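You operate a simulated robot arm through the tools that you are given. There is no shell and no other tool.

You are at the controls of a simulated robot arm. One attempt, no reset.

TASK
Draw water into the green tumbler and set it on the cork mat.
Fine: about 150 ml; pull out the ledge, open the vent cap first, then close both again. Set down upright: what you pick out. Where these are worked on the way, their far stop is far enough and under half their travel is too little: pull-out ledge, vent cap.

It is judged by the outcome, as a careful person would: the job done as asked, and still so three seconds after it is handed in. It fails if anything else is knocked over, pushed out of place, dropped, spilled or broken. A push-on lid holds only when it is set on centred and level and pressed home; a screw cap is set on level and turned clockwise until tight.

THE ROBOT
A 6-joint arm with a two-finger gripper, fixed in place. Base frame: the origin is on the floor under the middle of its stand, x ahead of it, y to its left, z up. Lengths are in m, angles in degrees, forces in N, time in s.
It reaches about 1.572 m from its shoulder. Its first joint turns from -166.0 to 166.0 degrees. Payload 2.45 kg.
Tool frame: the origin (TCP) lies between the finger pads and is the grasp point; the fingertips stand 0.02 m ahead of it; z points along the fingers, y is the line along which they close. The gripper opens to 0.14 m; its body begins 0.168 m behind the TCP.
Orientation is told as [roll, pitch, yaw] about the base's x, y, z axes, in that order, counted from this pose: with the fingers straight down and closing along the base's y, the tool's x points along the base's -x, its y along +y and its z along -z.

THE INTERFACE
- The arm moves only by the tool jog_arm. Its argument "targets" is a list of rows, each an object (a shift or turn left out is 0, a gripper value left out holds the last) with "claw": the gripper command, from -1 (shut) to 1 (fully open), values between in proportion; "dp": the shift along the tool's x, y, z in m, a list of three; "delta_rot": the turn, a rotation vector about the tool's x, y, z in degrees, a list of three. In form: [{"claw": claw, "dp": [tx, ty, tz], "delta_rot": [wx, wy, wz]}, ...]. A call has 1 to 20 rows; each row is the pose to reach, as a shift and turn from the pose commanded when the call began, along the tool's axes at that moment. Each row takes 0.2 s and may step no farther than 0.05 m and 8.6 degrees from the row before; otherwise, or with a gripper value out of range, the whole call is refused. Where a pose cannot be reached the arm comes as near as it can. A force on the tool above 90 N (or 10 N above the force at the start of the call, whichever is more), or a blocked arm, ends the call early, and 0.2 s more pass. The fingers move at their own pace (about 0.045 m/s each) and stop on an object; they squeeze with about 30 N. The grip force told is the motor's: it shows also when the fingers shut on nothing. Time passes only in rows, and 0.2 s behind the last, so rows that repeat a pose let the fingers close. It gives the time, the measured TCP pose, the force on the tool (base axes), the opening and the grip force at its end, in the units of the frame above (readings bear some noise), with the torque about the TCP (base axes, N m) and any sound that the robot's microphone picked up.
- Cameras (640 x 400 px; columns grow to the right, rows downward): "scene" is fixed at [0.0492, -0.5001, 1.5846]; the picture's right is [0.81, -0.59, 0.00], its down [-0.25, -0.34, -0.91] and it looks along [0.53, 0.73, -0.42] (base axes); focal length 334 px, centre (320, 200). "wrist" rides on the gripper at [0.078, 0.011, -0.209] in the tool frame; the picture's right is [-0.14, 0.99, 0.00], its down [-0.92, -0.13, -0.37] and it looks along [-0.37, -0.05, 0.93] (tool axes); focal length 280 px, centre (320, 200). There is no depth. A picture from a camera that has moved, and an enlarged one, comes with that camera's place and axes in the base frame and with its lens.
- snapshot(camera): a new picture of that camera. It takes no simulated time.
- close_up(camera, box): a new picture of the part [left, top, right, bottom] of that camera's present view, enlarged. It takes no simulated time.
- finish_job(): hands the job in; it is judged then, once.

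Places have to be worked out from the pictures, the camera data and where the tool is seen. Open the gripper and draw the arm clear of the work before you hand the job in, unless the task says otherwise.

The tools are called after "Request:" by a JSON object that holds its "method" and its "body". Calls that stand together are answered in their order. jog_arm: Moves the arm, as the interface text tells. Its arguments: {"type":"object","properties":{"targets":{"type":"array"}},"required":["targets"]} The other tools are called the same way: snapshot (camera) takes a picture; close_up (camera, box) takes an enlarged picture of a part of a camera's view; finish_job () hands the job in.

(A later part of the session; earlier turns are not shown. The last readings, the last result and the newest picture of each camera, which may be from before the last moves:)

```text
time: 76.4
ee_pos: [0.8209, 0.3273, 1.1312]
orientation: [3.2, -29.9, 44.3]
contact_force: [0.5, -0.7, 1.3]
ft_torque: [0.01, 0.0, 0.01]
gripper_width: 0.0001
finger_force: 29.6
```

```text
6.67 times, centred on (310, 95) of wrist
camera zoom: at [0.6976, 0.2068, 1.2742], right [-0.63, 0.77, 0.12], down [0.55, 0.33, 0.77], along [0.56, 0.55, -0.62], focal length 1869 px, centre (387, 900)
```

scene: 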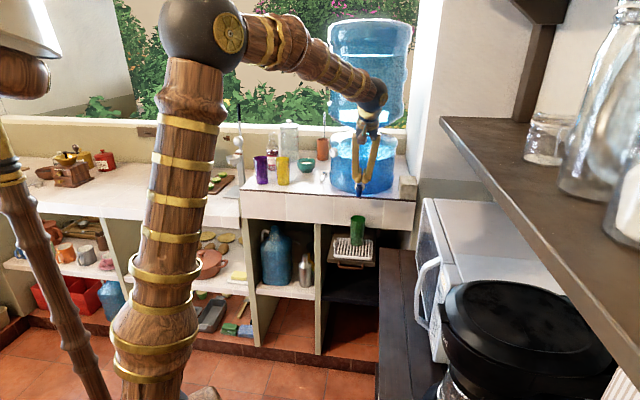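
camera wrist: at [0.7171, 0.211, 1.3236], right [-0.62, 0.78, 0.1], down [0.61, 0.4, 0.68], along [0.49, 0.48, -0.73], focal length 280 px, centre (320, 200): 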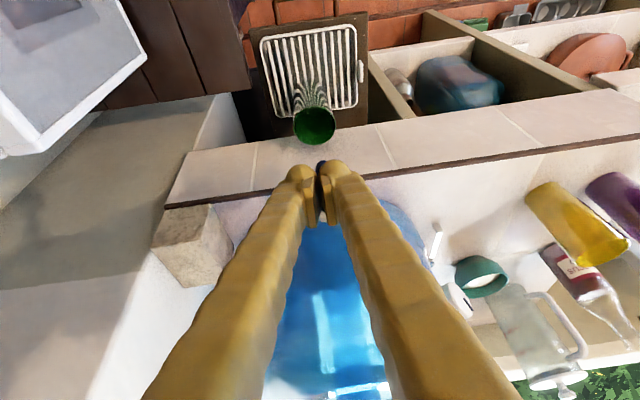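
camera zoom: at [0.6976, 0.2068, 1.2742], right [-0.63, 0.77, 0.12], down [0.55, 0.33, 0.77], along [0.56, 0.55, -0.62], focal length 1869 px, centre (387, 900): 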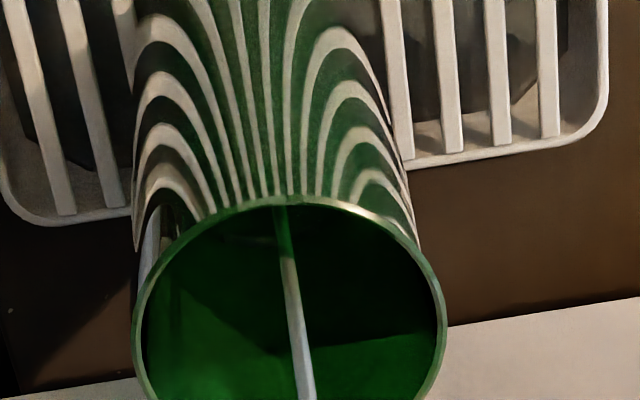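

The colour change of the stream is again at z≈0.937, so that is just a shadow edge, not the level. I enlarge the inside of the glass more.

Request:
{"method": "close_up", "body": {"camera": "wrist", "box": [288, 92, 328, 130]}}

Request:
{"method": "close_up", "body": {"camera": "scene", "box": [345, 212, 371, 248]}}

```text
10.53 times, centred on (308, 111) of wrist
camera zoom: at [0.6976, 0.2068, 1.2742], right [-0.63, 0.77, 0.12], down [0.55, 0.33, 0.77], along [0.56, 0.55, -0.62], focal length 2952 px, centre (446, 1137)
```

zoom: 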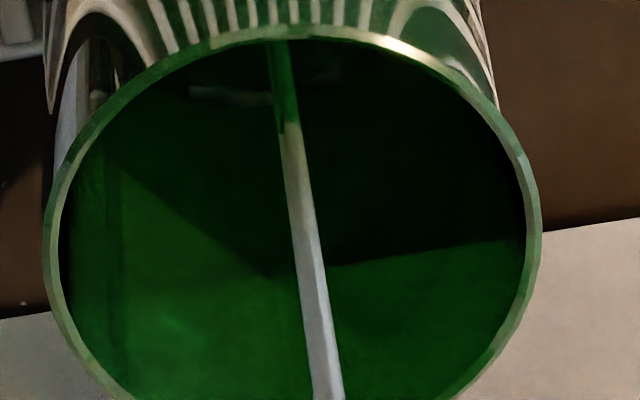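

```text
11.11 times, centred on (358, 230) of scene
camera zoom: at [0.0492, -0.5001, 1.5846], right [0.81, -0.59, 0.0], down [-0.25, -0.34, -0.91], along [0.53, 0.73, -0.42], focal length 3713 px, centre (-102, -133)
```

zoom: 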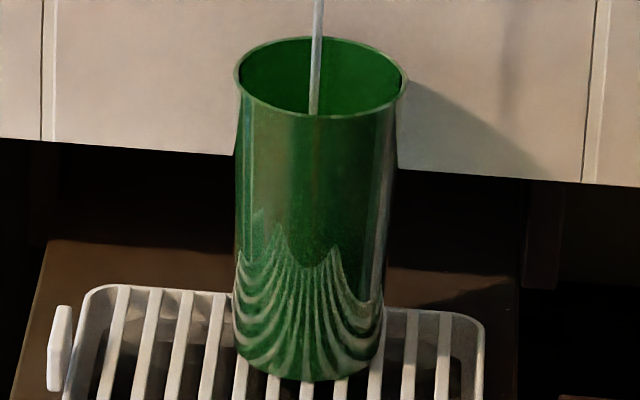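

A faint glint line lies on the far inner wall at z≈0.894, up from 0.875 before: consistent with ~15 ml/s and roughly 65 ml so far. I hold the lever for another ~2 s and re-check.

Request:
{"method": "jog_arm", "body": {"targets": [{"dp": [0, 0, 0], "claw": -1}, {"dp": [0, 0, 0]}, {"dp": [0, 0, 0]}, {"dp": [0, 0, 0]}, {"dp": [0, 0, 0]}, {"dp": [0, 0, 0]}, {"dp": [0, 0, 0]}, {"dp": [0, 0, 0]}, {"dp": [0, 0, 0]}]}}

Request:
{"method": "close_up", "body": {"camera": "wrist", "box": [288, 92, 328, 130]}}

Request:
{"method": "close_up", "body": {"camera": "scene", "box": [345, 205, 371, 241]}}

```text
time: 78.4
ee_pos: [0.8196, 0.3265, 1.1317]
orientation: [3.3, -29.8, 44.2]
contact_force: [-0.4, 0.4, 1.4]
ft_torque: [-0.03, 0.0, -0.01]
gripper_width: 0.0
finger_force: 29.0
```

```text
10.53 times, centred on (308, 111) of wrist
camera zoom: at [0.6976, 0.2068, 1.2742], right [-0.63, 0.77, 0.12], down [0.55, 0.33, 0.77], along [0.56, 0.55, -0.62], focal length 2952 px, centre (446, 1137)
```

zoom: 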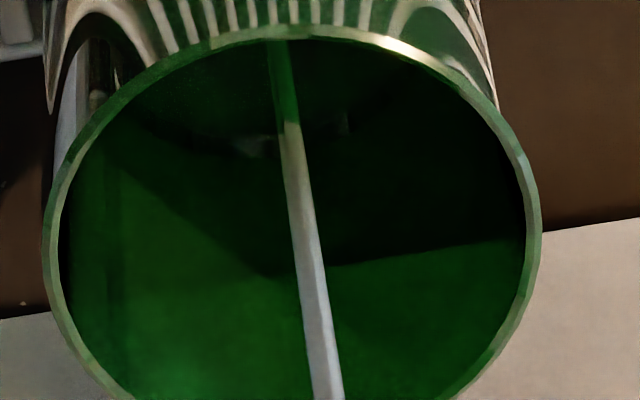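

```text
11.11 times, centred on (358, 223) of scene
camera zoom: at [0.0492, -0.5001, 1.5846], right [0.81, -0.59, 0.0], down [-0.25, -0.34, -0.91], along [0.53, 0.73, -0.42], focal length 3713 px, centre (-102, -56)
```

zoom: 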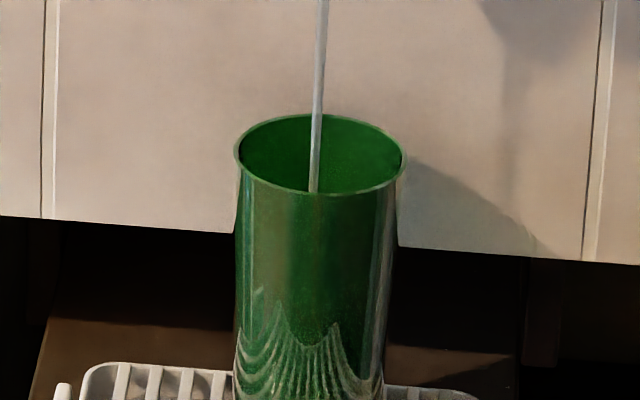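

The glint line moved down the picture by ~47 px: level now z≈0.904, roughly 85–90 ml. I hold for another ~2.2 s.

Request:
{"method": "jog_arm", "body": {"targets": [{"dp": [0, 0, 0], "claw": -1}, {"dp": [0, 0, 0]}, {"dp": [0, 0, 0]}, {"dp": [0, 0, 0]}, {"dp": [0, 0, 0]}, {"dp": [0, 0, 0]}, {"dp": [0, 0, 0]}, {"dp": [0, 0, 0]}, {"dp": [0, 0, 0]}]}}

Request:
{"method": "close_up", "body": {"camera": "wrist", "box": [288, 92, 328, 130]}}

Request:
{"method": "close_up", "body": {"camera": "scene", "box": [345, 205, 371, 241]}}

```text
time: 80.4
ee_pos: [0.8203, 0.3275, 1.1324]
orientation: [3.2, -29.9, 44.3]
contact_force: [0.4, -0.7, 1.7]
ft_torque: [0.0, 0.01, 0.0]
gripper_width: 0.0
finger_force: 29.0
```

```text
10.53 times, centred on (308, 111) of wrist
camera zoom: at [0.6976, 0.2068, 1.2742], right [-0.63, 0.77, 0.12], down [0.55, 0.33, 0.77], along [0.56, 0.55, -0.62], focal length 2952 px, centre (446, 1137)
```

zoom: 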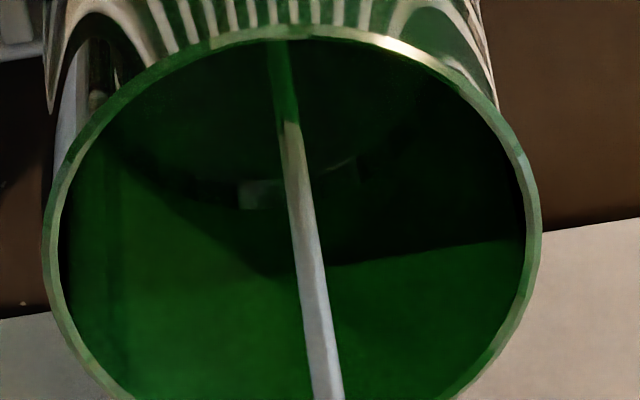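

```text
11.11 times, centred on (358, 223) of scene
camera zoom: at [0.0492, -0.5001, 1.5846], right [0.81, -0.59, 0.0], down [-0.25, -0.34, -0.91], along [0.53, 0.73, -0.42], focal length 3713 px, centre (-102, -56)
```

zoom: 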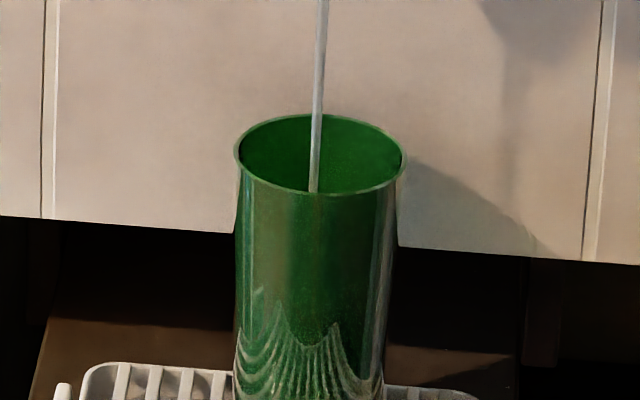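

The line moved another ~50 px per 2 s: level now z≈0.9175 (rim 0.963), about 110–115 ml at ~12–13 ml/s. I hold ~2 s more and then let the lever up in the same call.

Request:
{"method": "jog_arm", "body": {"targets": [{"dp": [0, 0, 0], "claw": -1}, {"dp": [0, 0, 0]}, {"dp": [0, 0, 0]}, {"dp": [0, 0, 0]}, {"dp": [0, 0, 0]}, {"dp": [0, 0, 0]}, {"dp": [0, 0, 0]}, {"dp": [0, 0, 0]}, {"dp": [0, 0, 0]}, {"dp": [0, 0, 0]}, {"dp": [-0.0137, 0, -0.0238]}, {"dp": [-0.0137, 0, -0.0238]}]}}

Request:
{"method": "close_up", "body": {"camera": "wrist", "box": [283, 80, 333, 125]}}

Request:
{"method": "close_up", "body": {"camera": "scene", "box": [345, 205, 371, 241]}}

```text
time: 83.0
ee_pos: [0.8214, 0.3267, 1.1584]
orientation: [3.2, -29.9, 44.3]
contact_force: [-0.3, -0.2, -0.2]
ft_torque: [0.02, 0.01, -0.01]
gripper_width: 0.0
finger_force: 29.4
```

```text
8.89 times, centred on (308, 102) of wrist
camera zoom: at [0.6985, 0.2069, 1.3017], right [-0.63, 0.77, 0.12], down [0.55, 0.33, 0.77], along [0.56, 0.55, -0.62], focal length 2492 px, centre (427, 1067)
```

zoom: 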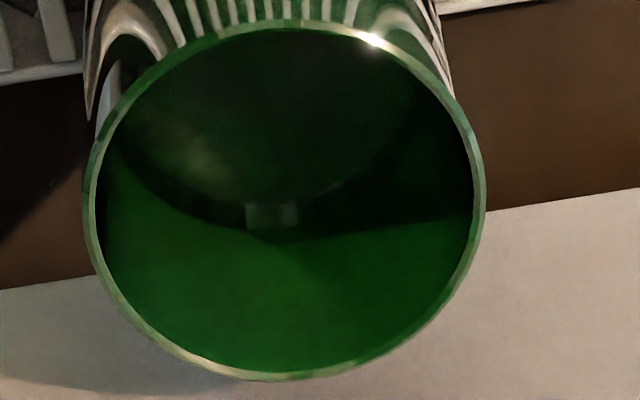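

```text
11.11 times, centred on (358, 223) of scene
camera zoom: at [0.0492, -0.5001, 1.5846], right [0.81, -0.59, 0.0], down [-0.25, -0.34, -0.91], along [0.53, 0.73, -0.42], focal length 3713 px, centre (-102, -56)
```

zoom: 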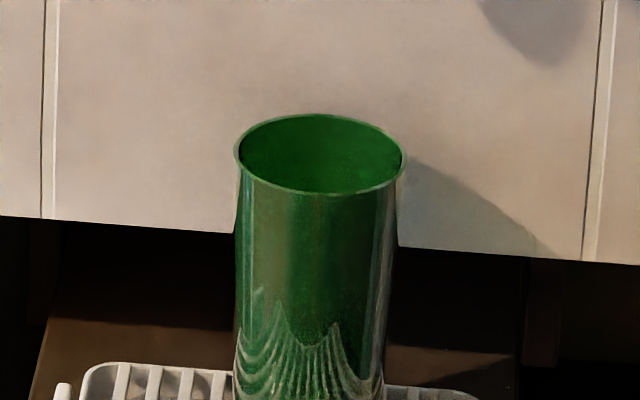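

The surface is now clearly visible, about 36–37 mm below the rim. With the tumbler ~60 mm/53 mm wide and ~109 mm high that is about 140 ml. One short extra press (~0.6 s, ≈8 ml) should bring it to 150.

Request:
{"method": "jog_arm", "body": {"targets": [{"dp": [0.0075, 0, 0.013], "claw": -1}, {"dp": [0.0137, 0, 0.0238]}, {"dp": [0.0137, 0, 0.0238]}, {"dp": [0, 0, 0]}, {"dp": [0, 0, 0]}]}}

Request:
{"method": "close_up", "body": {"camera": "wrist", "box": [283, 80, 333, 125]}}

Request:
{"method": "snapshot", "body": {"camera": "wrist"}}

```text
time: 84.2
ee_pos: [0.8216, 0.3272, 1.1582]
orientation: [3.2, -29.9, 44.3]
contact_force: [-0.8, -0.4, -0.4]
ft_torque: [-0.02, -0.01, 0.0]
gripper_width: 0.0
finger_force: 29.1
```

```text
8.89 times, centred on (308, 102) of wrist
camera zoom: at [0.6991, 0.2064, 1.3009], right [-0.63, 0.77, 0.12], down [0.55, 0.33, 0.77], along [0.56, 0.55, -0.62], focal length 2492 px, centre (427, 1067)
```

zoom: 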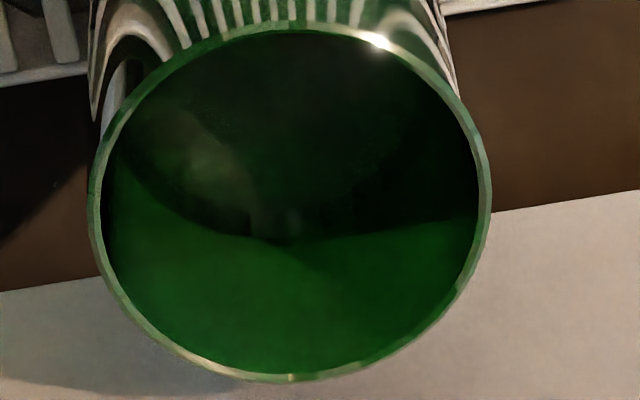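

```text
taken
camera wrist: at [0.6991, 0.2064, 1.3009], right [-0.63, 0.77, 0.12], down [0.55, 0.33, 0.77], along [0.56, 0.55, -0.62], focal length 280 px, centre (320, 200)
```

wrist: 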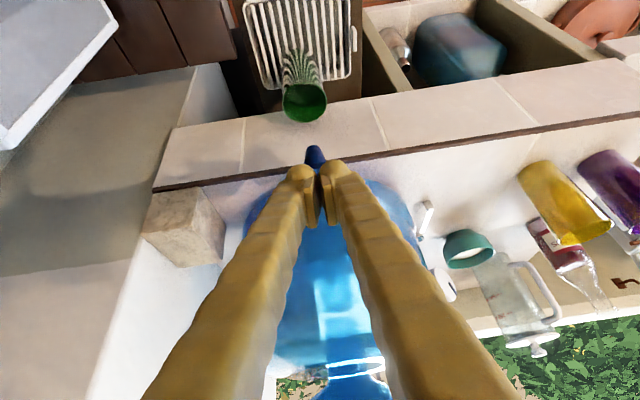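

The flow is off and the level is now ~33 mm below the rim, about 148 ml. I withdraw from the lever and come back down level in front of the tumbler with the gripper open.

Request:
{"method": "jog_arm", "body": {"targets": [{"dp": [0.016, 0.0014, -0.0322], "claw": -1}, {"dp": [0.0321, 0.0028, -0.0644], "claw": -1}, {"dp": [0.0538, 0.0012, -0.0356], "delta_rot": [0.28, -7.51, -0.26], "claw": 0.1}, {"dp": [0.0755, -0.0005, -0.0068], "delta_rot": [0.57, -15.02, -0.51]}, {"dp": [0.0971, -0.0022, 0.022], "delta_rot": [0.85, -22.53, -0.77]}, {"dp": [0.1188, -0.0038, 0.0508], "delta_rot": [1.13, -30.04, -1.03]}, {"dp": [0.1405, -0.0055, 0.0795], "delta_rot": [1.41, -37.54, -1.28]}, {"dp": [0.1622, -0.0071, 0.1083], "delta_rot": [1.7, -45.05, -1.54]}, {"dp": [0.1838, -0.0088, 0.1371], "delta_rot": [1.98, -52.56, -1.79]}, {"dp": [0.2055, -0.0104, 0.1659], "delta_rot": [2.26, -60.07, -2.05]}, {"dp": [0.2055, -0.0104, 0.1659], "delta_rot": [2.26, -60.07, -2.05]}]}}

Request:
{"method": "snapshot", "body": {"camera": "wrist"}}

Request:
{"method": "snapshot", "body": {"camera": "scene"}}

```text
time: 86.6
ee_pos: [0.7546, 0.2618, 0.9119]
orientation: [-159.4, -89.9, -155.6]
contact_force: [-0.4, -0.4, 0.0]
ft_torque: [0.06, -0.03, -0.01]
gripper_width: 0.0768
finger_force: 0.1
```

```text
taken
camera wrist: at [0.599, 0.1215, 0.8335], right [-0.7, 0.7, 0.14], down [-0.17, -0.35, 0.92], along [0.69, 0.62, 0.37], focal length 280 px, centre (320, 200)
```

wrist: 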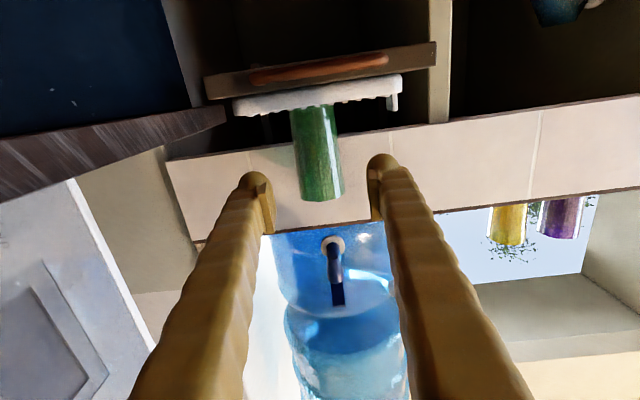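

```text
taken
```

scene: 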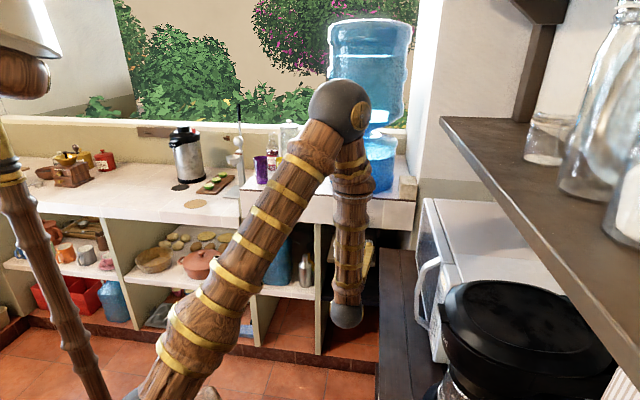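

Level again and in front of the tumbler. I advance 0.134 m around it and close.

Request:
{"method": "jog_arm", "body": {"targets": [{"dp": [0, -0.002, 0.04], "claw": 0.1}, {"dp": [0, -0.002, 0.08]}, {"dp": [0, -0.002, 0.11]}, {"dp": [0, -0.002, 0.13]}, {"dp": [0, -0.002, 0.1337]}, {"dp": [0, -0.002, 0.1337]}]}}

Request:
{"method": "close_up", "body": {"camera": "wrist", "box": [220, 60, 420, 290]}}

```text
time: 88.0
ee_pos: [0.8508, 0.3539, 0.9121]
orientation: [174.2, -90.0, -129.1]
contact_force: [-0.3, 1.1, -0.1]
ft_torque: [0.02, -0.01, 0.01]
gripper_width: 0.0773
finger_force: 0.1
```

```text
1.74 times, centred on (320, 175) of wrist
camera zoom: at [0.6953, 0.2138, 0.8338], right [-0.7, 0.7, 0.14], down [-0.17, -0.35, 0.92], along [0.69, 0.62, 0.37], focal length 488 px, centre (320, 244)
```

zoom: 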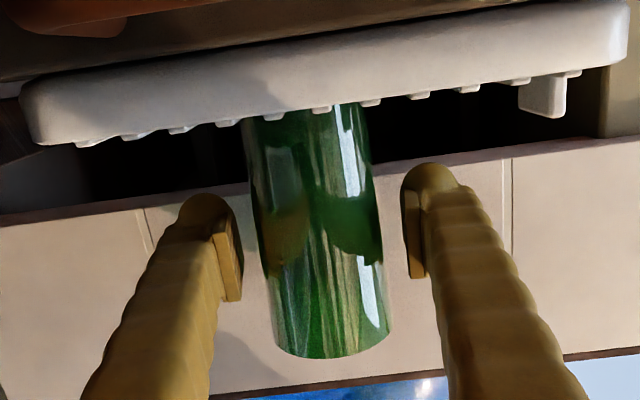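

The tumbler is centred. I close on it and then lift it 2 cm clear of the grate, slowly.

Request:
{"method": "jog_arm", "body": {"targets": [{"claw": -1}, {"claw": -1}, {"claw": -1}, {"claw": -1}, {"dp": [-0.005, 0, 0]}, {"dp": [-0.012, 0, 0]}, {"dp": [-0.02, 0, 0]}, {"dp": [-0.02, 0, 0]}]}}

Request:
{"method": "snapshot", "body": {"camera": "wrist"}}

```text
time: 89.8
ee_pos: [0.8494, 0.3539, 0.932]
orientation: [-178.6, -89.9, -136.3]
contact_force: [-0.1, 0.4, -3.8]
ft_torque: [-0.01, 0.0, 0.0]
gripper_width: 0.0568
finger_force: 30.3
```

```text
taken
camera wrist: at [0.6947, 0.2139, 0.8545], right [-0.7, 0.7, 0.14], down [-0.17, -0.35, 0.92], along [0.69, 0.62, 0.37], focal length 280 px, centre (320, 200)
```

wrist: 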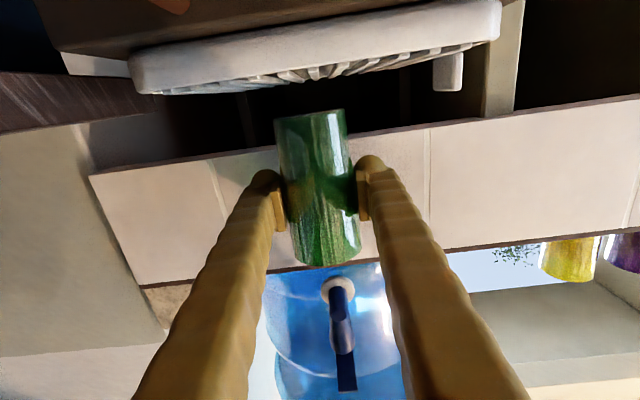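

Held, reading −3.8 N of weight. I back out from under the spout gently.

Request:
{"method": "jog_arm", "body": {"targets": [{"dp": [0, 0, -0.008], "claw": -1}, {"dp": [0, 0, -0.025]}, {"dp": [0, 0, -0.045]}, {"dp": [0, 0, -0.068]}, {"dp": [0, 0, -0.092]}, {"dp": [0, 0, -0.113]}, {"dp": [0, 0, -0.128]}, {"dp": [0, 0, -0.135]}, {"dp": [0, 0, -0.135]}]}}

Request:
{"method": "jog_arm", "body": {"targets": [{"dp": [-0.008, 0, 0], "claw": -1}, {"dp": [-0.025, 0, 0]}, {"dp": [-0.045, 0, 0]}, {"dp": [-0.07, 0, 0]}, {"dp": [-0.095, 0, 0]}, {"dp": [-0.12, 0, 0]}, {"dp": [-0.145, 0, 0]}, {"dp": [-0.17, 0, 0]}, {"dp": [-0.195, 0, 0]}, {"dp": [-0.22, 0, 0]}, {"dp": [-0.245, 0, 0]}, {"dp": [-0.27, 0, 0]}, {"dp": [-0.29, 0, 0]}, {"dp": [-0.305, 0, 0]}, {"dp": [-0.31, 0, 0]}, {"dp": [-0.31, 0, 0]}]}}

Request:
{"method": "snapshot", "body": {"camera": "wrist"}}

Request:
{"method": "snapshot", "body": {"camera": "scene"}}

```text
time: 91.8
ee_pos: [0.7529, 0.2569, 0.9313]
orientation: [-168.5, -90.0, -146.5]
contact_force: [0.5, 0.4, -2.4]
ft_torque: [0.02, -0.01, -0.01]
gripper_width: 0.0567
finger_force: 30.4
```

```text
time: 95.2
ee_pos: [0.7538, 0.2567, 1.2415]
orientation: [178.3, -90.0, -133.3]
contact_force: [0.6, -0.3, -2.8]
ft_torque: [0.0, 0.01, 0.01]
gripper_width: 0.0566
finger_force: 29.4
```

```text
taken
camera wrist: at [0.5985, 0.1169, 1.1646], right [-0.7, 0.7, 0.14], down [-0.17, -0.35, 0.92], along [0.69, 0.62, 0.37], focal length 280 px, centre (320, 200)
```

wrist: 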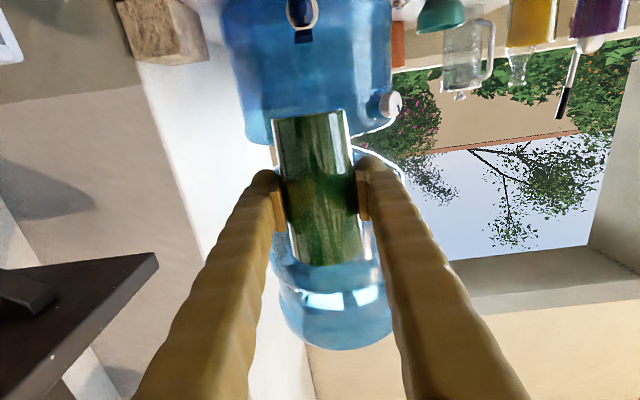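

```text
taken
```

scene: 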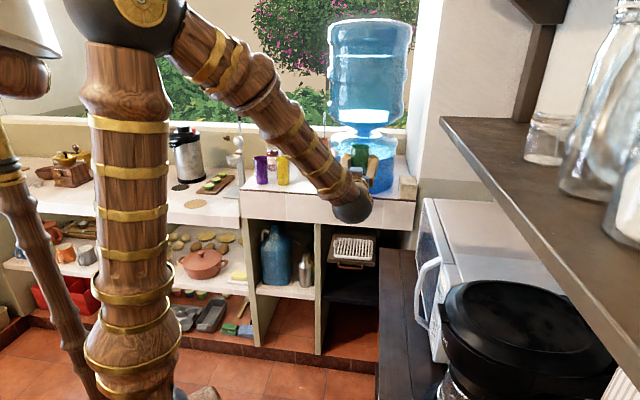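

The weight change suggests roughly 140–150 ml of water. Now I carry the tumbler slowly to the left at this height, in front of the counter, keeping it upright.

Request:
{"method": "jog_arm", "body": {"targets": [{"dp": [0, 0.01, 0.005], "claw": -1}, {"dp": [0, 0.03, 0.014]}, {"dp": [0, 0.055, 0.025]}, {"dp": [0, 0.085, 0.04]}, {"dp": [0, 0.115, 0.052]}, {"dp": [0, 0.145, 0.064]}, {"dp": [0, 0.175, 0.075]}, {"dp": [0, 0.205, 0.085]}, {"dp": [0, 0.235, 0.095]}, {"dp": [0, 0.265, 0.105]}, {"dp": [0, 0.295, 0.113]}, {"dp": [0, 0.325, 0.12]}, {"dp": [0, 0.355, 0.127]}, {"dp": [0, 0.385, 0.132]}, {"dp": [0, 0.415, 0.135]}, {"dp": [0, 0.445, 0.135]}, {"dp": [0, 0.47, 0.135]}, {"dp": [0, 0.485, 0.135]}, {"dp": [0, 0.49, 0.135]}]}}

Request:
{"method": "snapshot", "body": {"camera": "wrist"}}

Request:
{"method": "snapshot", "body": {"camera": "scene"}}

```text
time: 99.2
ee_pos: [0.519, 0.6945, 1.223]
orientation: [-16.9, -88.6, 60.8]
contact_force: [0.9, 0.2, -3.3]
ft_torque: [0.01, -0.01, 0.05]
gripper_width: 0.0567
finger_force: 29.9
```

```text
taken
camera wrist: at [0.361, 0.5569, 1.1494], right [-0.69, 0.72, 0.13], down [-0.17, -0.33, 0.93], along [0.71, 0.62, 0.35], focal length 280 px, centre (320, 200)
```

wrist: 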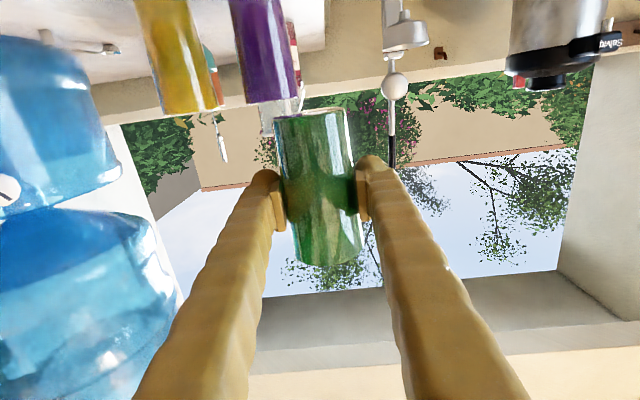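

```text
taken
```

scene: 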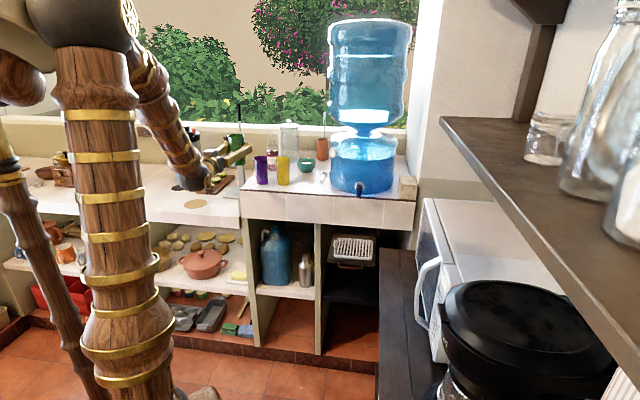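

The pose is slightly off the command (z 1.223, tilt 1.4°); I let it settle and read again.

Request:
{"method": "jog_arm", "body": {"targets": [{"dp": [0, 0, 0], "claw": -1}, {"dp": [0, 0, 0]}, {"dp": [0, 0, 0]}]}}

```text
time: 100.0
ee_pos: [0.5175, 0.6964, 1.2269]
orientation: [-17.3, -88.9, 61.4]
contact_force: [-0.6, 0.4, -3.6]
ft_torque: [0.05, -0.01, -0.03]
gripper_width: 0.0566
finger_force: 30.1
```

It converges slowly and the tumbler stays upright. I continue left toward the mat, lowering gently and turning the fingers to ~65° azimuth.

Request:
{"method": "jog_arm", "body": {"targets": [{"dp": [0.006, 0.008, 0], "delta_rot": [-0.8, -0.1, 0], "claw": -1}, {"dp": [0.018, 0.024, 0], "delta_rot": [-2.2, -0.2, 0]}, {"dp": [0.034, 0.046, 0], "delta_rot": [-4.2, -0.3, 0]}, {"dp": [0.051, 0.07, 0], "delta_rot": [-6.2, -0.4, 0]}, {"dp": [0.068, 0.094, 0.001], "delta_rot": [-8.3, -0.5, 0]}, {"dp": [0.086, 0.118, 0.001], "delta_rot": [-10.4, -0.6, 0]}, {"dp": [0.104, 0.142, 0.002], "delta_rot": [-12.5, -0.7, 0]}, {"dp": [0.122, 0.166, 0.002], "delta_rot": [-14.5, -0.8, 0]}, {"dp": [0.14, 0.19, 0.002], "delta_rot": [-16.6, -0.9, 0]}, {"dp": [0.156, 0.213, 0.002], "delta_rot": [-18.7, -1, 0]}, {"dp": [0.168, 0.23, 0.002], "delta_rot": [-20, -1.1, 0]}, {"dp": [0.175, 0.239, 0.002], "delta_rot": [-20.7, -1.1, 0]}, {"dp": [0.177, 0.242, 0.002], "delta_rot": [-20.9, -1.1, 0]}, {"dp": [0.177, 0.242, 0.002], "delta_rot": [-20.9, -1.1, 0]}]}}

Request:
{"method": "snapshot", "body": {"camera": "wrist"}}

Request:
{"method": "snapshot", "body": {"camera": "scene"}}

```text
time: 103.0
ee_pos: [0.3338, 0.8715, 1.0664]
orientation: [-168.7, -88.9, -125.3]
contact_force: [0.4, 0.6, -2.8]
ft_torque: [0.02, 0.0, 0.02]
gripper_width: 0.0568
finger_force: 30.1
```

```text
taken
camera wrist: at [0.2393, 0.686, 0.9836], right [-0.91, 0.4, 0.13], down [-0.04, -0.4, 0.91], along [0.42, 0.82, 0.38], focal length 280 px, centre (320, 200)
```

wrist: 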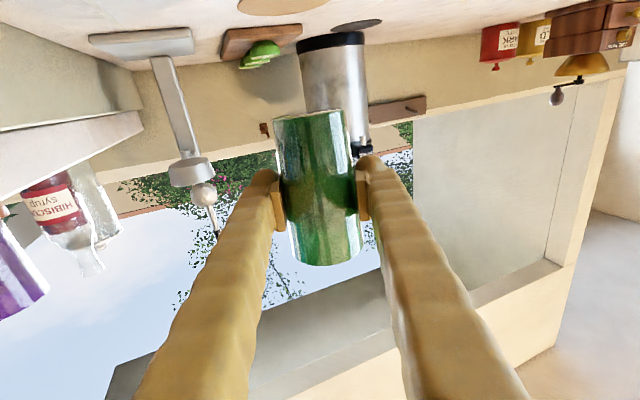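

```text
taken
```

scene: 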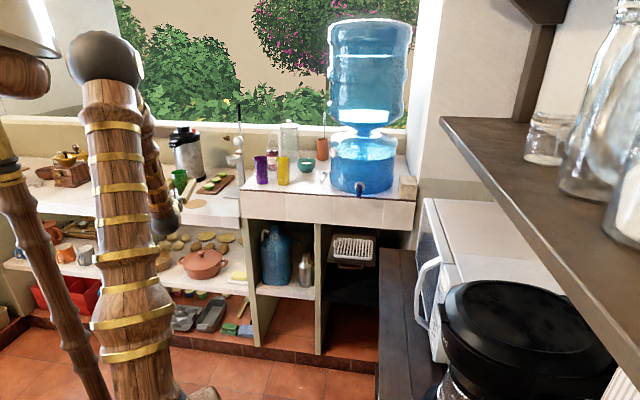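

The cork mat is visible at the top of the wrist view (upside down). I zoom both views for its centre.

Request:
{"method": "close_up", "body": {"camera": "scene", "box": [160, 160, 250, 225]}}

Request:
{"method": "close_up", "body": {"camera": "wrist", "box": [200, 0, 400, 120]}}

```text
6.15 times, centred on (205, 192) of scene
camera zoom: at [0.0492, -0.5001, 1.5846], right [0.81, -0.59, 0.0], down [-0.25, -0.34, -0.91], along [0.53, 0.73, -0.42], focal length 2057 px, centre (1028, 246)
```

zoom: 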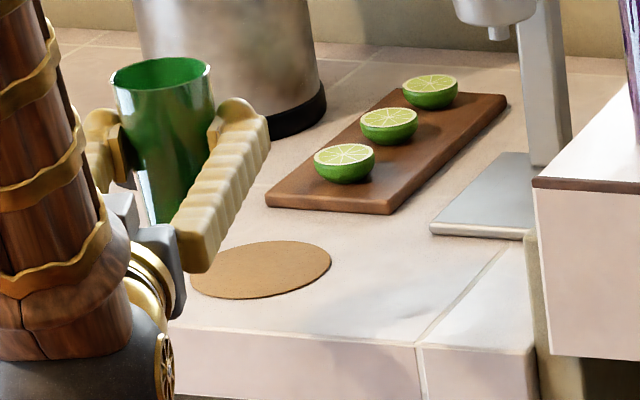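

```text
3.20 times, centred on (300, 60) of wrist
camera zoom: at [0.2393, 0.686, 0.9836], right [-0.91, 0.4, 0.13], down [-0.04, -0.4, 0.91], along [0.42, 0.82, 0.38], focal length 897 px, centre (384, 648)
```

zoom: 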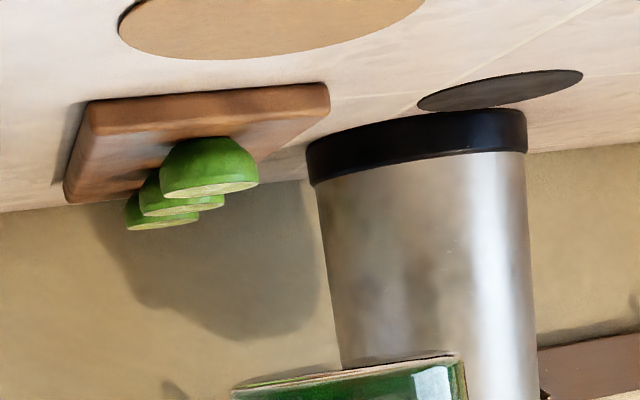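

Mat centre works out to about (0.415, 1.005), surface z≈0.90. I move the tumbler over it, staying ~4 cm above the surface.

Request:
{"method": "jog_arm", "body": {"targets": [{"dp": [0.005, -0.002, 0.008], "delta_rot": [0, 0.3, 0], "claw": -1}, {"dp": [0.015, -0.005, 0.028], "delta_rot": [0, 0.6, 0]}, {"dp": [0.028, -0.008, 0.053], "delta_rot": [0, 0.9, 0]}, {"dp": [0.042, -0.012, 0.08], "delta_rot": [0, 1.1, 0]}, {"dp": [0.054, -0.015, 0.107], "delta_rot": [0, 1.1, 0]}, {"dp": [0.062, -0.018, 0.132], "delta_rot": [0, 1.1, 0]}, {"dp": [0.066, -0.02, 0.148], "delta_rot": [0, 1.1, 0]}, {"dp": [0.066, -0.02, 0.155], "delta_rot": [0, 1.1, 0]}, {"dp": [0.066, -0.02, 0.155], "delta_rot": [0, 1.1, 0]}]}}

Request:
{"method": "snapshot", "body": {"camera": "wrist"}}

Request:
{"method": "close_up", "body": {"camera": "scene", "box": [150, 140, 260, 230]}}

```text
time: 105.0
ee_pos: [0.4158, 1.0054, 1.0026]
orientation: [-89.9, -89.8, 155.7]
contact_force: [0.7, 0.3, -3.7]
ft_torque: [0.0, -0.03, -0.04]
gripper_width: 0.0568
finger_force: 30.1
```

```text
taken
camera wrist: at [0.3209, 0.8201, 0.9249], right [-0.9, 0.4, 0.13], down [-0.04, -0.39, 0.92], along [0.42, 0.83, 0.37], focal length 280 px, centre (320, 200)
```

wrist: 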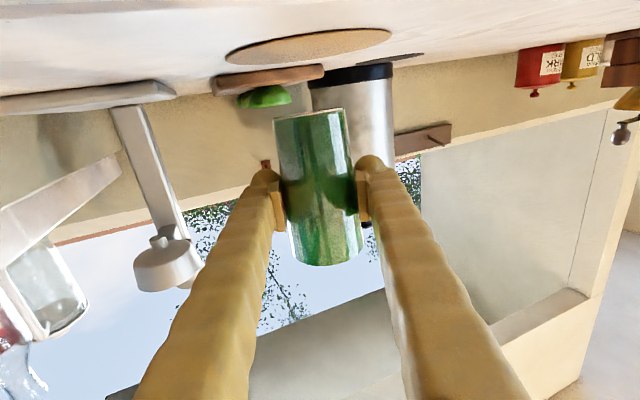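

```text
4.44 times, centred on (205, 185) of scene
camera zoom: at [0.0492, -0.5001, 1.5846], right [0.81, -0.59, 0.0], down [-0.25, -0.34, -0.91], along [0.53, 0.73, -0.42], focal length 1485 px, centre (831, 267)
```

zoom: 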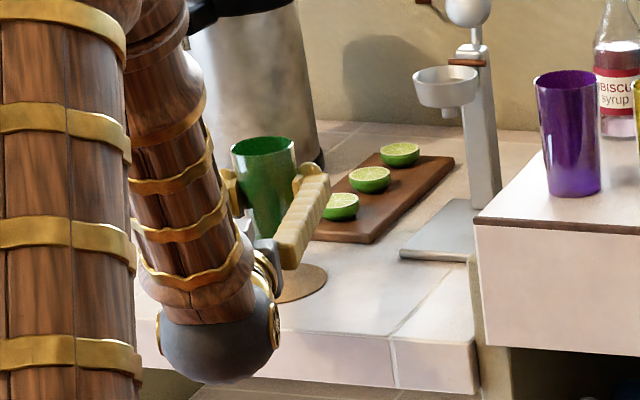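

The tumbler hangs right over the mat (mat centre ≈ (0.411, 1.005), z≈0.90). I lower gently until contact.

Request:
{"method": "jog_arm", "body": {"targets": [{"dp": [0.006, 0.003, 0], "claw": -1}, {"dp": [0.016, 0.004, 0]}, {"dp": [0.027, 0.004, 0]}, {"dp": [0.035, 0.004, 0]}, {"dp": [0.039, 0.004, 0]}, {"dp": [0.041, 0.004, 0]}]}}

Request:
{"method": "jog_arm", "body": {"targets": [{"dp": [0.0015, 0, 0], "claw": -1}]}}

```text
time: 106.4
ee_pos: [0.4123, 1.0077, 0.9656]
orientation: [-136.0, -89.8, -158.1]
contact_force: [-0.5, -3.3, 14.2]
ft_torque: [0.03, 0.33, 0.02]
gripper_width: 0.0569
finger_force: 29.8
```

```text
time: 106.8
ee_pos: [0.4132, 1.0079, 0.9614]
orientation: [-126.6, -89.7, -167.5]
contact_force: [4.5, -2.9, 21.8]
ft_torque: [0.21, 0.03, -0.06]
gripper_width: 0.0568
finger_force: 30.1
```

Contact is made (the force went from −3.7 to +14…22 N). I relieve the pressure by 2.5 mm, then look.

Request:
{"method": "jog_arm", "body": {"targets": [{"dp": [-0.0025, 0, 0], "claw": -1}, {"dp": [-0.0025, 0, 0]}]}}

Request:
{"method": "close_up", "body": {"camera": "wrist", "box": [200, 0, 420, 280]}}

Request:
{"method": "close_up", "body": {"camera": "scene", "box": [150, 150, 260, 230]}}

```text
time: 107.4
ee_pos: [0.4128, 1.0082, 0.9617]
orientation: [-71.2, -89.8, 137.1]
contact_force: [3.6, -0.5, 4.6]
ft_torque: [0.15, -0.16, -0.08]
gripper_width: 0.0564
finger_force: 29.7
```

```text
1.43 times, centred on (310, 140) of wrist
camera zoom: at [0.3168, 0.8211, 0.8838], right [-0.9, 0.4, 0.13], down [-0.04, -0.39, 0.92], along [0.42, 0.83, 0.36], focal length 401 px, centre (334, 286)
```

zoom: 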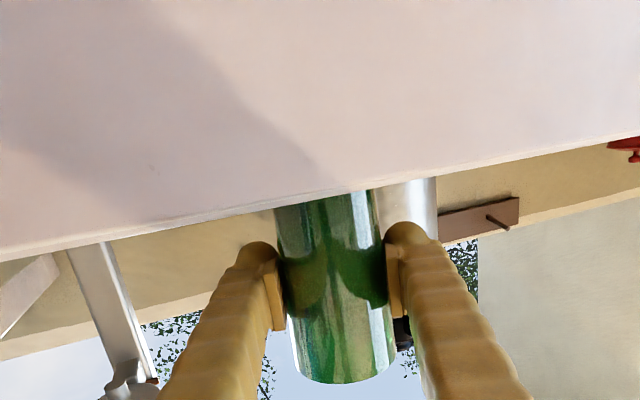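

```text
5.00 times, centred on (205, 190) of scene
camera zoom: at [0.0492, -0.5001, 1.5846], right [0.81, -0.59, 0.0], down [-0.25, -0.34, -0.91], along [0.53, 0.73, -0.42], focal length 1671 px, centre (895, 250)
```

zoom: 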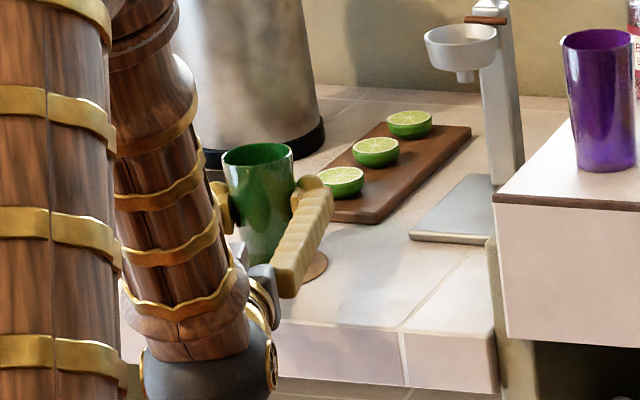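

It rests on the mat with a light 5 N. I open the fingers and check it stands.

Request:
{"method": "jog_arm", "body": {"targets": [{"dp": [0, 0, 0], "claw": 0.15}, {"dp": [0, 0, 0]}, {"dp": [0, 0, 0]}]}}

Request:
{"method": "close_up", "body": {"camera": "wrist", "box": [200, 80, 420, 280]}}

```text
time: 108.2
ee_pos: [0.4116, 1.008, 0.9628]
orientation: [-88.8, -89.8, 154.8]
contact_force: [0.3, 0.2, -0.2]
ft_torque: [0.03, 0.01, -0.01]
gripper_width: 0.0805
finger_force: 0.0
```

```text
2.00 times, centred on (310, 180) of wrist
camera zoom: at [0.3169, 0.8214, 0.8843], right [-0.9, 0.4, 0.13], down [-0.04, -0.39, 0.92], along [0.42, 0.83, 0.37], focal length 561 px, centre (340, 240)
```

zoom: 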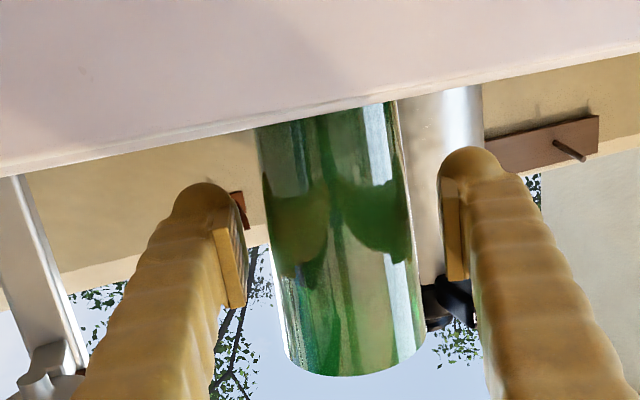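

Standing freely. I back straight off and then rise.

Request:
{"method": "jog_arm", "body": {"targets": [{"dp": [0, 0, -0.02]}, {"dp": [0, 0, -0.06]}, {"dp": [0, 0, -0.1]}, {"dp": [0, 0, -0.14]}, {"dp": [0, 0, -0.16]}, {"dp": [-0.04, 0, -0.16]}, {"dp": [-0.08, 0, -0.16]}, {"dp": [-0.12, 0, -0.16]}, {"dp": [-0.16, 0, -0.16]}, {"dp": [-0.2, 0, -0.16]}, {"dp": [-0.24, 0, -0.16]}, {"dp": [-0.26, 0, -0.16]}, {"dp": [-0.26, 0, -0.16]}]}}

Request:
{"method": "snapshot", "body": {"camera": "wrist"}}

Request:
{"method": "close_up", "body": {"camera": "scene", "box": [150, 120, 260, 230]}}

```text
time: 111.2
ee_pos: [0.3758, 0.8731, 1.1496]
orientation: [-7.7, -85.6, 72.5]
contact_force: [-0.8, 0.0, 0.3]
ft_torque: [-0.05, 0.03, -0.04]
gripper_width: 0.0805
finger_force: 0.0
stopped in row 13: the arm was blocked; the commanded pose is now the measured one
```

```text
taken
camera wrist: at [0.2743, 0.6836, 1.0878], right [-0.89, 0.44, 0.13], down [-0.02, -0.32, 0.95], along [0.45, 0.84, 0.29], focal length 280 px, centre (320, 200)
```

wrist: 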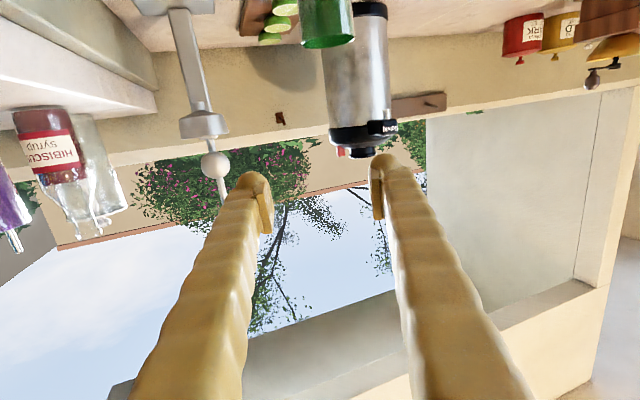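

```text
3.64 times, centred on (205, 175) of scene
camera zoom: at [0.0492, -0.5001, 1.5846], right [0.81, -0.59, 0.0], down [-0.25, -0.34, -0.91], along [0.53, 0.73, -0.42], focal length 1215 px, centre (738, 291)
```

zoom: 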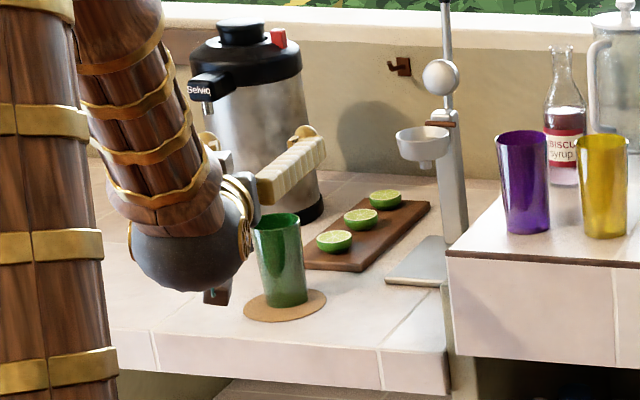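

The tumbler stands upright on the cork mat. The arm got a bit stuck rising here (no force), so I now move right and up toward the dispenser in a gentler way, for closing the vent cap.

Request:
{"method": "jog_arm", "body": {"targets": [{"dp": [-0.0129, -0.0267, -0.0159], "delta_rot": [2.8, -0.6, 0.2], "claw": -0.1}, {"dp": [-0.0258, -0.0534, -0.0317], "delta_rot": [5.6, -1.2, 0.4]}, {"dp": [-0.0387, -0.0801, -0.0476], "delta_rot": [8.5, -1.8, 0.6]}, {"dp": [-0.0516, -0.1069, -0.0634], "delta_rot": [11.3, -2.4, 0.9]}, {"dp": [-0.0645, -0.1336, -0.0793], "delta_rot": [14.1, -3, 1.1]}, {"dp": [-0.0774, -0.1603, -0.0951], "delta_rot": [16.9, -3.6, 1.3]}, {"dp": [-0.0903, -0.187, -0.111], "delta_rot": [19.74, -4.2, 1.5]}, {"dp": [-0.0903, -0.187, -0.111], "delta_rot": [19.74, -4.2, 1.5]}]}}

Request:
{"method": "snapshot", "body": {"camera": "scene"}}

```text
time: 113.0
ee_pos: [0.4959, 0.6984, 1.2583]
orientation: [134.8, -89.6, -89.9]
contact_force: [-0.1, -0.2, 0.1]
ft_torque: [0.04, 0.01, -0.02]
gripper_width: 0.063
finger_force: 0.0
```

```text
taken
```

scene: 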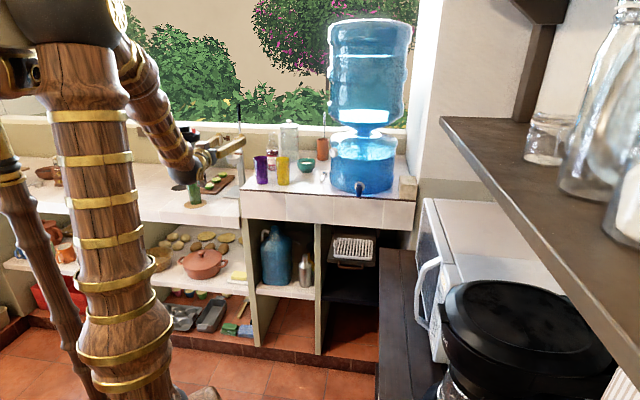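

Good. Now on to the front of the vent cap, turning the fingers to +x.

Request:
{"method": "jog_arm", "body": {"targets": [{"dp": [0.006, -0.0369, 0.0009], "delta_rot": [5.6, 0, 0], "claw": -0.1}, {"dp": [0.012, -0.0738, 0.0019], "delta_rot": [11.25, 0, 0]}, {"dp": [0.018, -0.1107, 0.0028], "delta_rot": [16.9, 0, 0]}, {"dp": [0.024, -0.1476, 0.0038], "delta_rot": [22.5, 0, 0]}, {"dp": [0.03, -0.1844, 0.0047], "delta_rot": [28.1, 0, 0]}, {"dp": [0.036, -0.2213, 0.0056], "delta_rot": [33.75, 0, 0]}, {"dp": [0.042, -0.2582, 0.0066], "delta_rot": [39.4, 0, 0]}, {"dp": [0.048, -0.2951, 0.0075], "delta_rot": [45, 0, 0]}, {"dp": [0.048, -0.2951, 0.0075], "delta_rot": [45, 0, 0]}]}}

Request:
{"method": "jog_arm", "body": {"targets": [{"delta_rot": [0, 0, -8.3]}, {"delta_rot": [0, 0, -16.6]}, {"delta_rot": [0, 0, -25]}, {"delta_rot": [0, 0, -33.3]}, {"delta_rot": [0, 0, -41.6]}, {"delta_rot": [0, 0, -50]}, {"delta_rot": [0, 0, -58.3]}, {"delta_rot": [0, 0, -66.6]}, {"delta_rot": [0, 0, -75]}, {"delta_rot": [0, 0, -83.3]}, {"delta_rot": [0, 0, -91.6]}, {"delta_rot": [0, 0, -100]}, {"delta_rot": [0, 0, -100]}]}}

Request:
{"method": "snapshot", "body": {"camera": "wrist"}}

Request:
{"method": "snapshot", "body": {"camera": "scene"}}

```text
time: 115.0
ee_pos: [0.7098, 0.4938, 1.2068]
orientation: [88.8, -89.5, -88.9]
contact_force: [-0.1, 0.6, -1.2]
ft_torque: [-0.01, 0.01, 0.01]
gripper_width: 0.0627
finger_force: 0.0
```

```text
time: 117.8
ee_pos: [0.7098, 0.4962, 1.2067]
orientation: [-90.1, 9.6, 90.1]
contact_force: [0.5, -0.1, 0.4]
ft_torque: [0.01, -0.02, 0.03]
gripper_width: 0.063
finger_force: 0.0
```

```text
taken
camera wrist: at [0.5008, 0.417, 1.2095], right [0.0, -0.03, -1.0], down [-0.37, 0.93, -0.03], along [0.93, 0.37, -0.01], focal length 280 px, centre (320, 200)
```

wrist: 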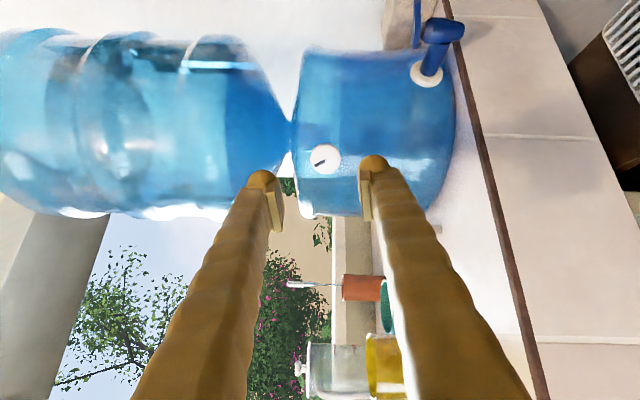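

```text
taken
```

scene: 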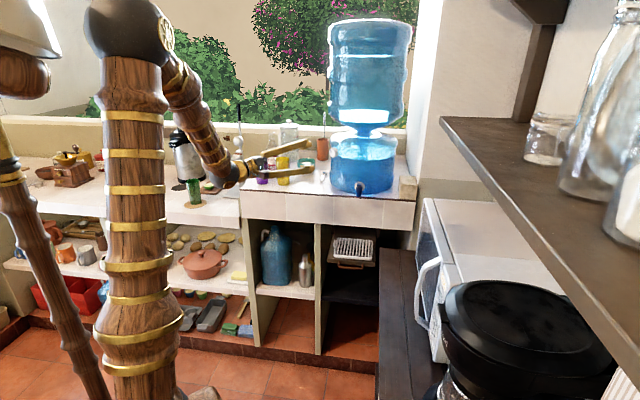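

The cap is where computed ((0.836, 0.4945, 1.201)). I advance onto it and close.

Request:
{"method": "jog_arm", "body": {"targets": [{"dp": [0, 0.006, 0.04], "claw": -0.1}, {"dp": [0, 0.006, 0.08]}, {"dp": [0, 0.006, 0.105]}, {"dp": [0, 0.006, 0.1205]}, {"dp": [0, 0.006, 0.1205]}, {"dp": [0, 0.006, 0.1205], "claw": -1}, {"dp": [0, 0.006, 0.1205]}, {"dp": [0, 0.006, 0.1205]}, {"dp": [0, 0.006, 0.1205]}, {"dp": [0, 0.006, 0.1205]}]}}

Request:
{"method": "close_up", "body": {"camera": "wrist", "box": [240, 110, 400, 240]}}

```text
time: 120.0
ee_pos: [0.8331, 0.4939, 1.2006]
orientation: [-89.8, 9.6, 90.0]
contact_force: [1.1, -3.9, -12.4]
ft_torque: [0.02, 0.11, -0.01]
gripper_width: 0.0339
finger_force: 45.8
```

```text
3.08 times, centred on (320, 175) of wrist
camera zoom: at [0.6231, 0.4151, 1.2031], right [0.0, -0.03, -1.0], down [-0.37, 0.93, -0.03], along [0.93, 0.37, -0.01], focal length 863 px, centre (320, 277)
```

zoom: 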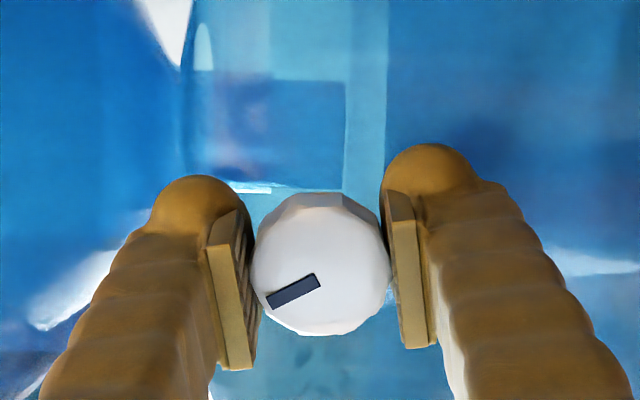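

Gripped. I turn clockwise (positive about tool z), 56° first.

Request:
{"method": "jog_arm", "body": {"targets": [{"delta_rot": [0, 0, 8], "claw": -1}, {"delta_rot": [0, 0, 16]}, {"delta_rot": [0, 0, 24]}, {"delta_rot": [0, 0, 32]}, {"delta_rot": [0, 0, 40]}, {"delta_rot": [0, 0, 48]}, {"delta_rot": [0, 0, 56]}, {"delta_rot": [0, 0, 56]}]}}

Request:
{"method": "close_up", "body": {"camera": "wrist", "box": [240, 110, 400, 240]}}

```text
time: 121.8
ee_pos: [0.8301, 0.496, 1.1988]
orientation: [-89.9, -46.5, 90.1]
contact_force: [31.2, -9.3, -24.0]
ft_torque: [0.02, 0.24, -0.12]
gripper_width: 0.0346
finger_force: 45.3
```

```text
3.08 times, centred on (320, 175) of wrist
camera zoom: at [0.6213, 0.4489, 1.1363], right [0.0, 0.81, -0.58], down [-0.37, 0.54, 0.76], along [0.93, 0.22, 0.3], focal length 863 px, centre (320, 277)
```

zoom: 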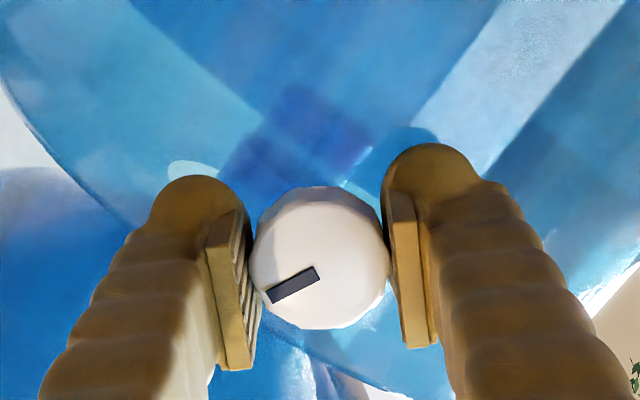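

It turns freely. I trim 1–2 mm against the side loads and turn another 56°.

Request:
{"method": "jog_arm", "body": {"targets": [{"dp": [0.0014, 0.0006, 0.0015], "delta_rot": [0, 0, 8], "claw": -1}, {"dp": [0.0014, 0.0006, 0.0015], "delta_rot": [0, 0, 16]}, {"dp": [0.0014, 0.0006, 0.0015], "delta_rot": [0, 0, 24]}, {"dp": [0.0014, 0.0006, 0.0015], "delta_rot": [0, 0, 32]}, {"dp": [0.0014, 0.0006, 0.0015], "delta_rot": [0, 0, 40]}, {"dp": [0.0014, 0.0006, 0.0015], "delta_rot": [0, 0, 48]}, {"dp": [0.0014, 0.0006, 0.0015], "delta_rot": [0, 0, 56]}, {"dp": [0.0014, 0.0006, 0.0015], "delta_rot": [0, 0, 56]}]}}

Request:
{"method": "close_up", "body": {"camera": "wrist", "box": [240, 110, 400, 240]}}

```text
time: 123.6
ee_pos: [0.8321, 0.4954, 1.2002]
orientation: [90.1, -77.5, -90.1]
contact_force: [4.9, 13.4, 4.6]
ft_torque: [0.01, -0.05, 0.51]
gripper_width: 0.0338
finger_force: 45.0
```

```text
3.08 times, centred on (320, 175) of wrist
camera zoom: at [0.623, 0.5223, 1.1263], right [0.0, 0.94, 0.35], down [-0.37, -0.32, 0.87], along [0.93, -0.13, 0.35], focal length 863 px, centre (320, 277)
```

zoom: 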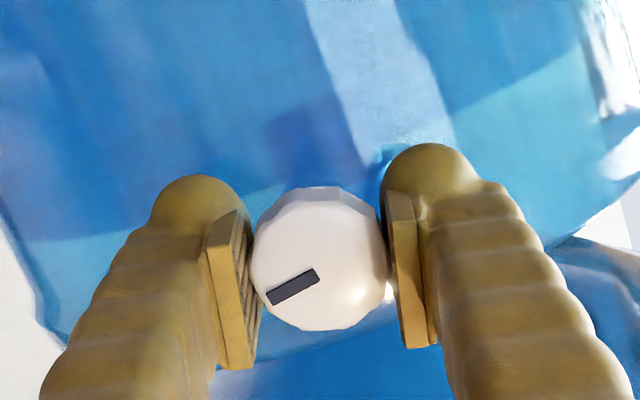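

112° done, no stop yet. I continue 32° more to reach the closed stop.

Request:
{"method": "jog_arm", "body": {"targets": [{"delta_rot": [0, 0, 8], "claw": -1}, {"delta_rot": [0, 0, 16]}, {"delta_rot": [0, 0, 24]}, {"delta_rot": [0, 0, 32]}, {"delta_rot": [0, 0, 32]}]}}

Request:
{"method": "close_up", "body": {"camera": "wrist", "box": [240, 110, 400, 240]}}

```text
time: 124.8
ee_pos: [0.831, 0.496, 1.1991]
orientation: [90.0, -45.6, -90.0]
contact_force: [1.5, 28.7, 4.4]
ft_torque: [-0.33, -0.03, 0.27]
gripper_width: 0.0341
finger_force: 44.3
```

```text
3.08 times, centred on (320, 175) of wrist
camera zoom: at [0.6227, 0.5574, 1.1518], right [0.0, 0.61, 0.79], down [-0.37, -0.74, 0.57], along [0.93, -0.29, 0.23], focal length 863 px, centre (320, 277)
```

zoom: 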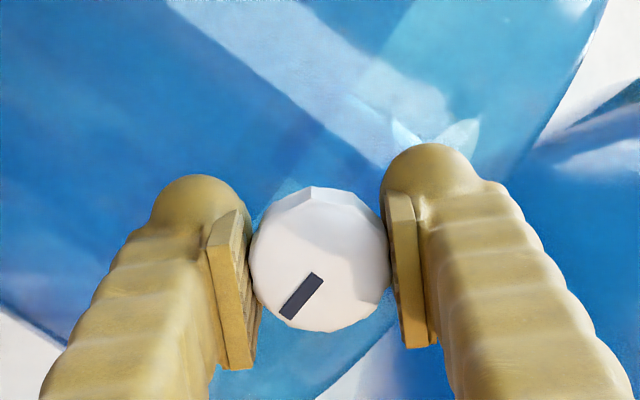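

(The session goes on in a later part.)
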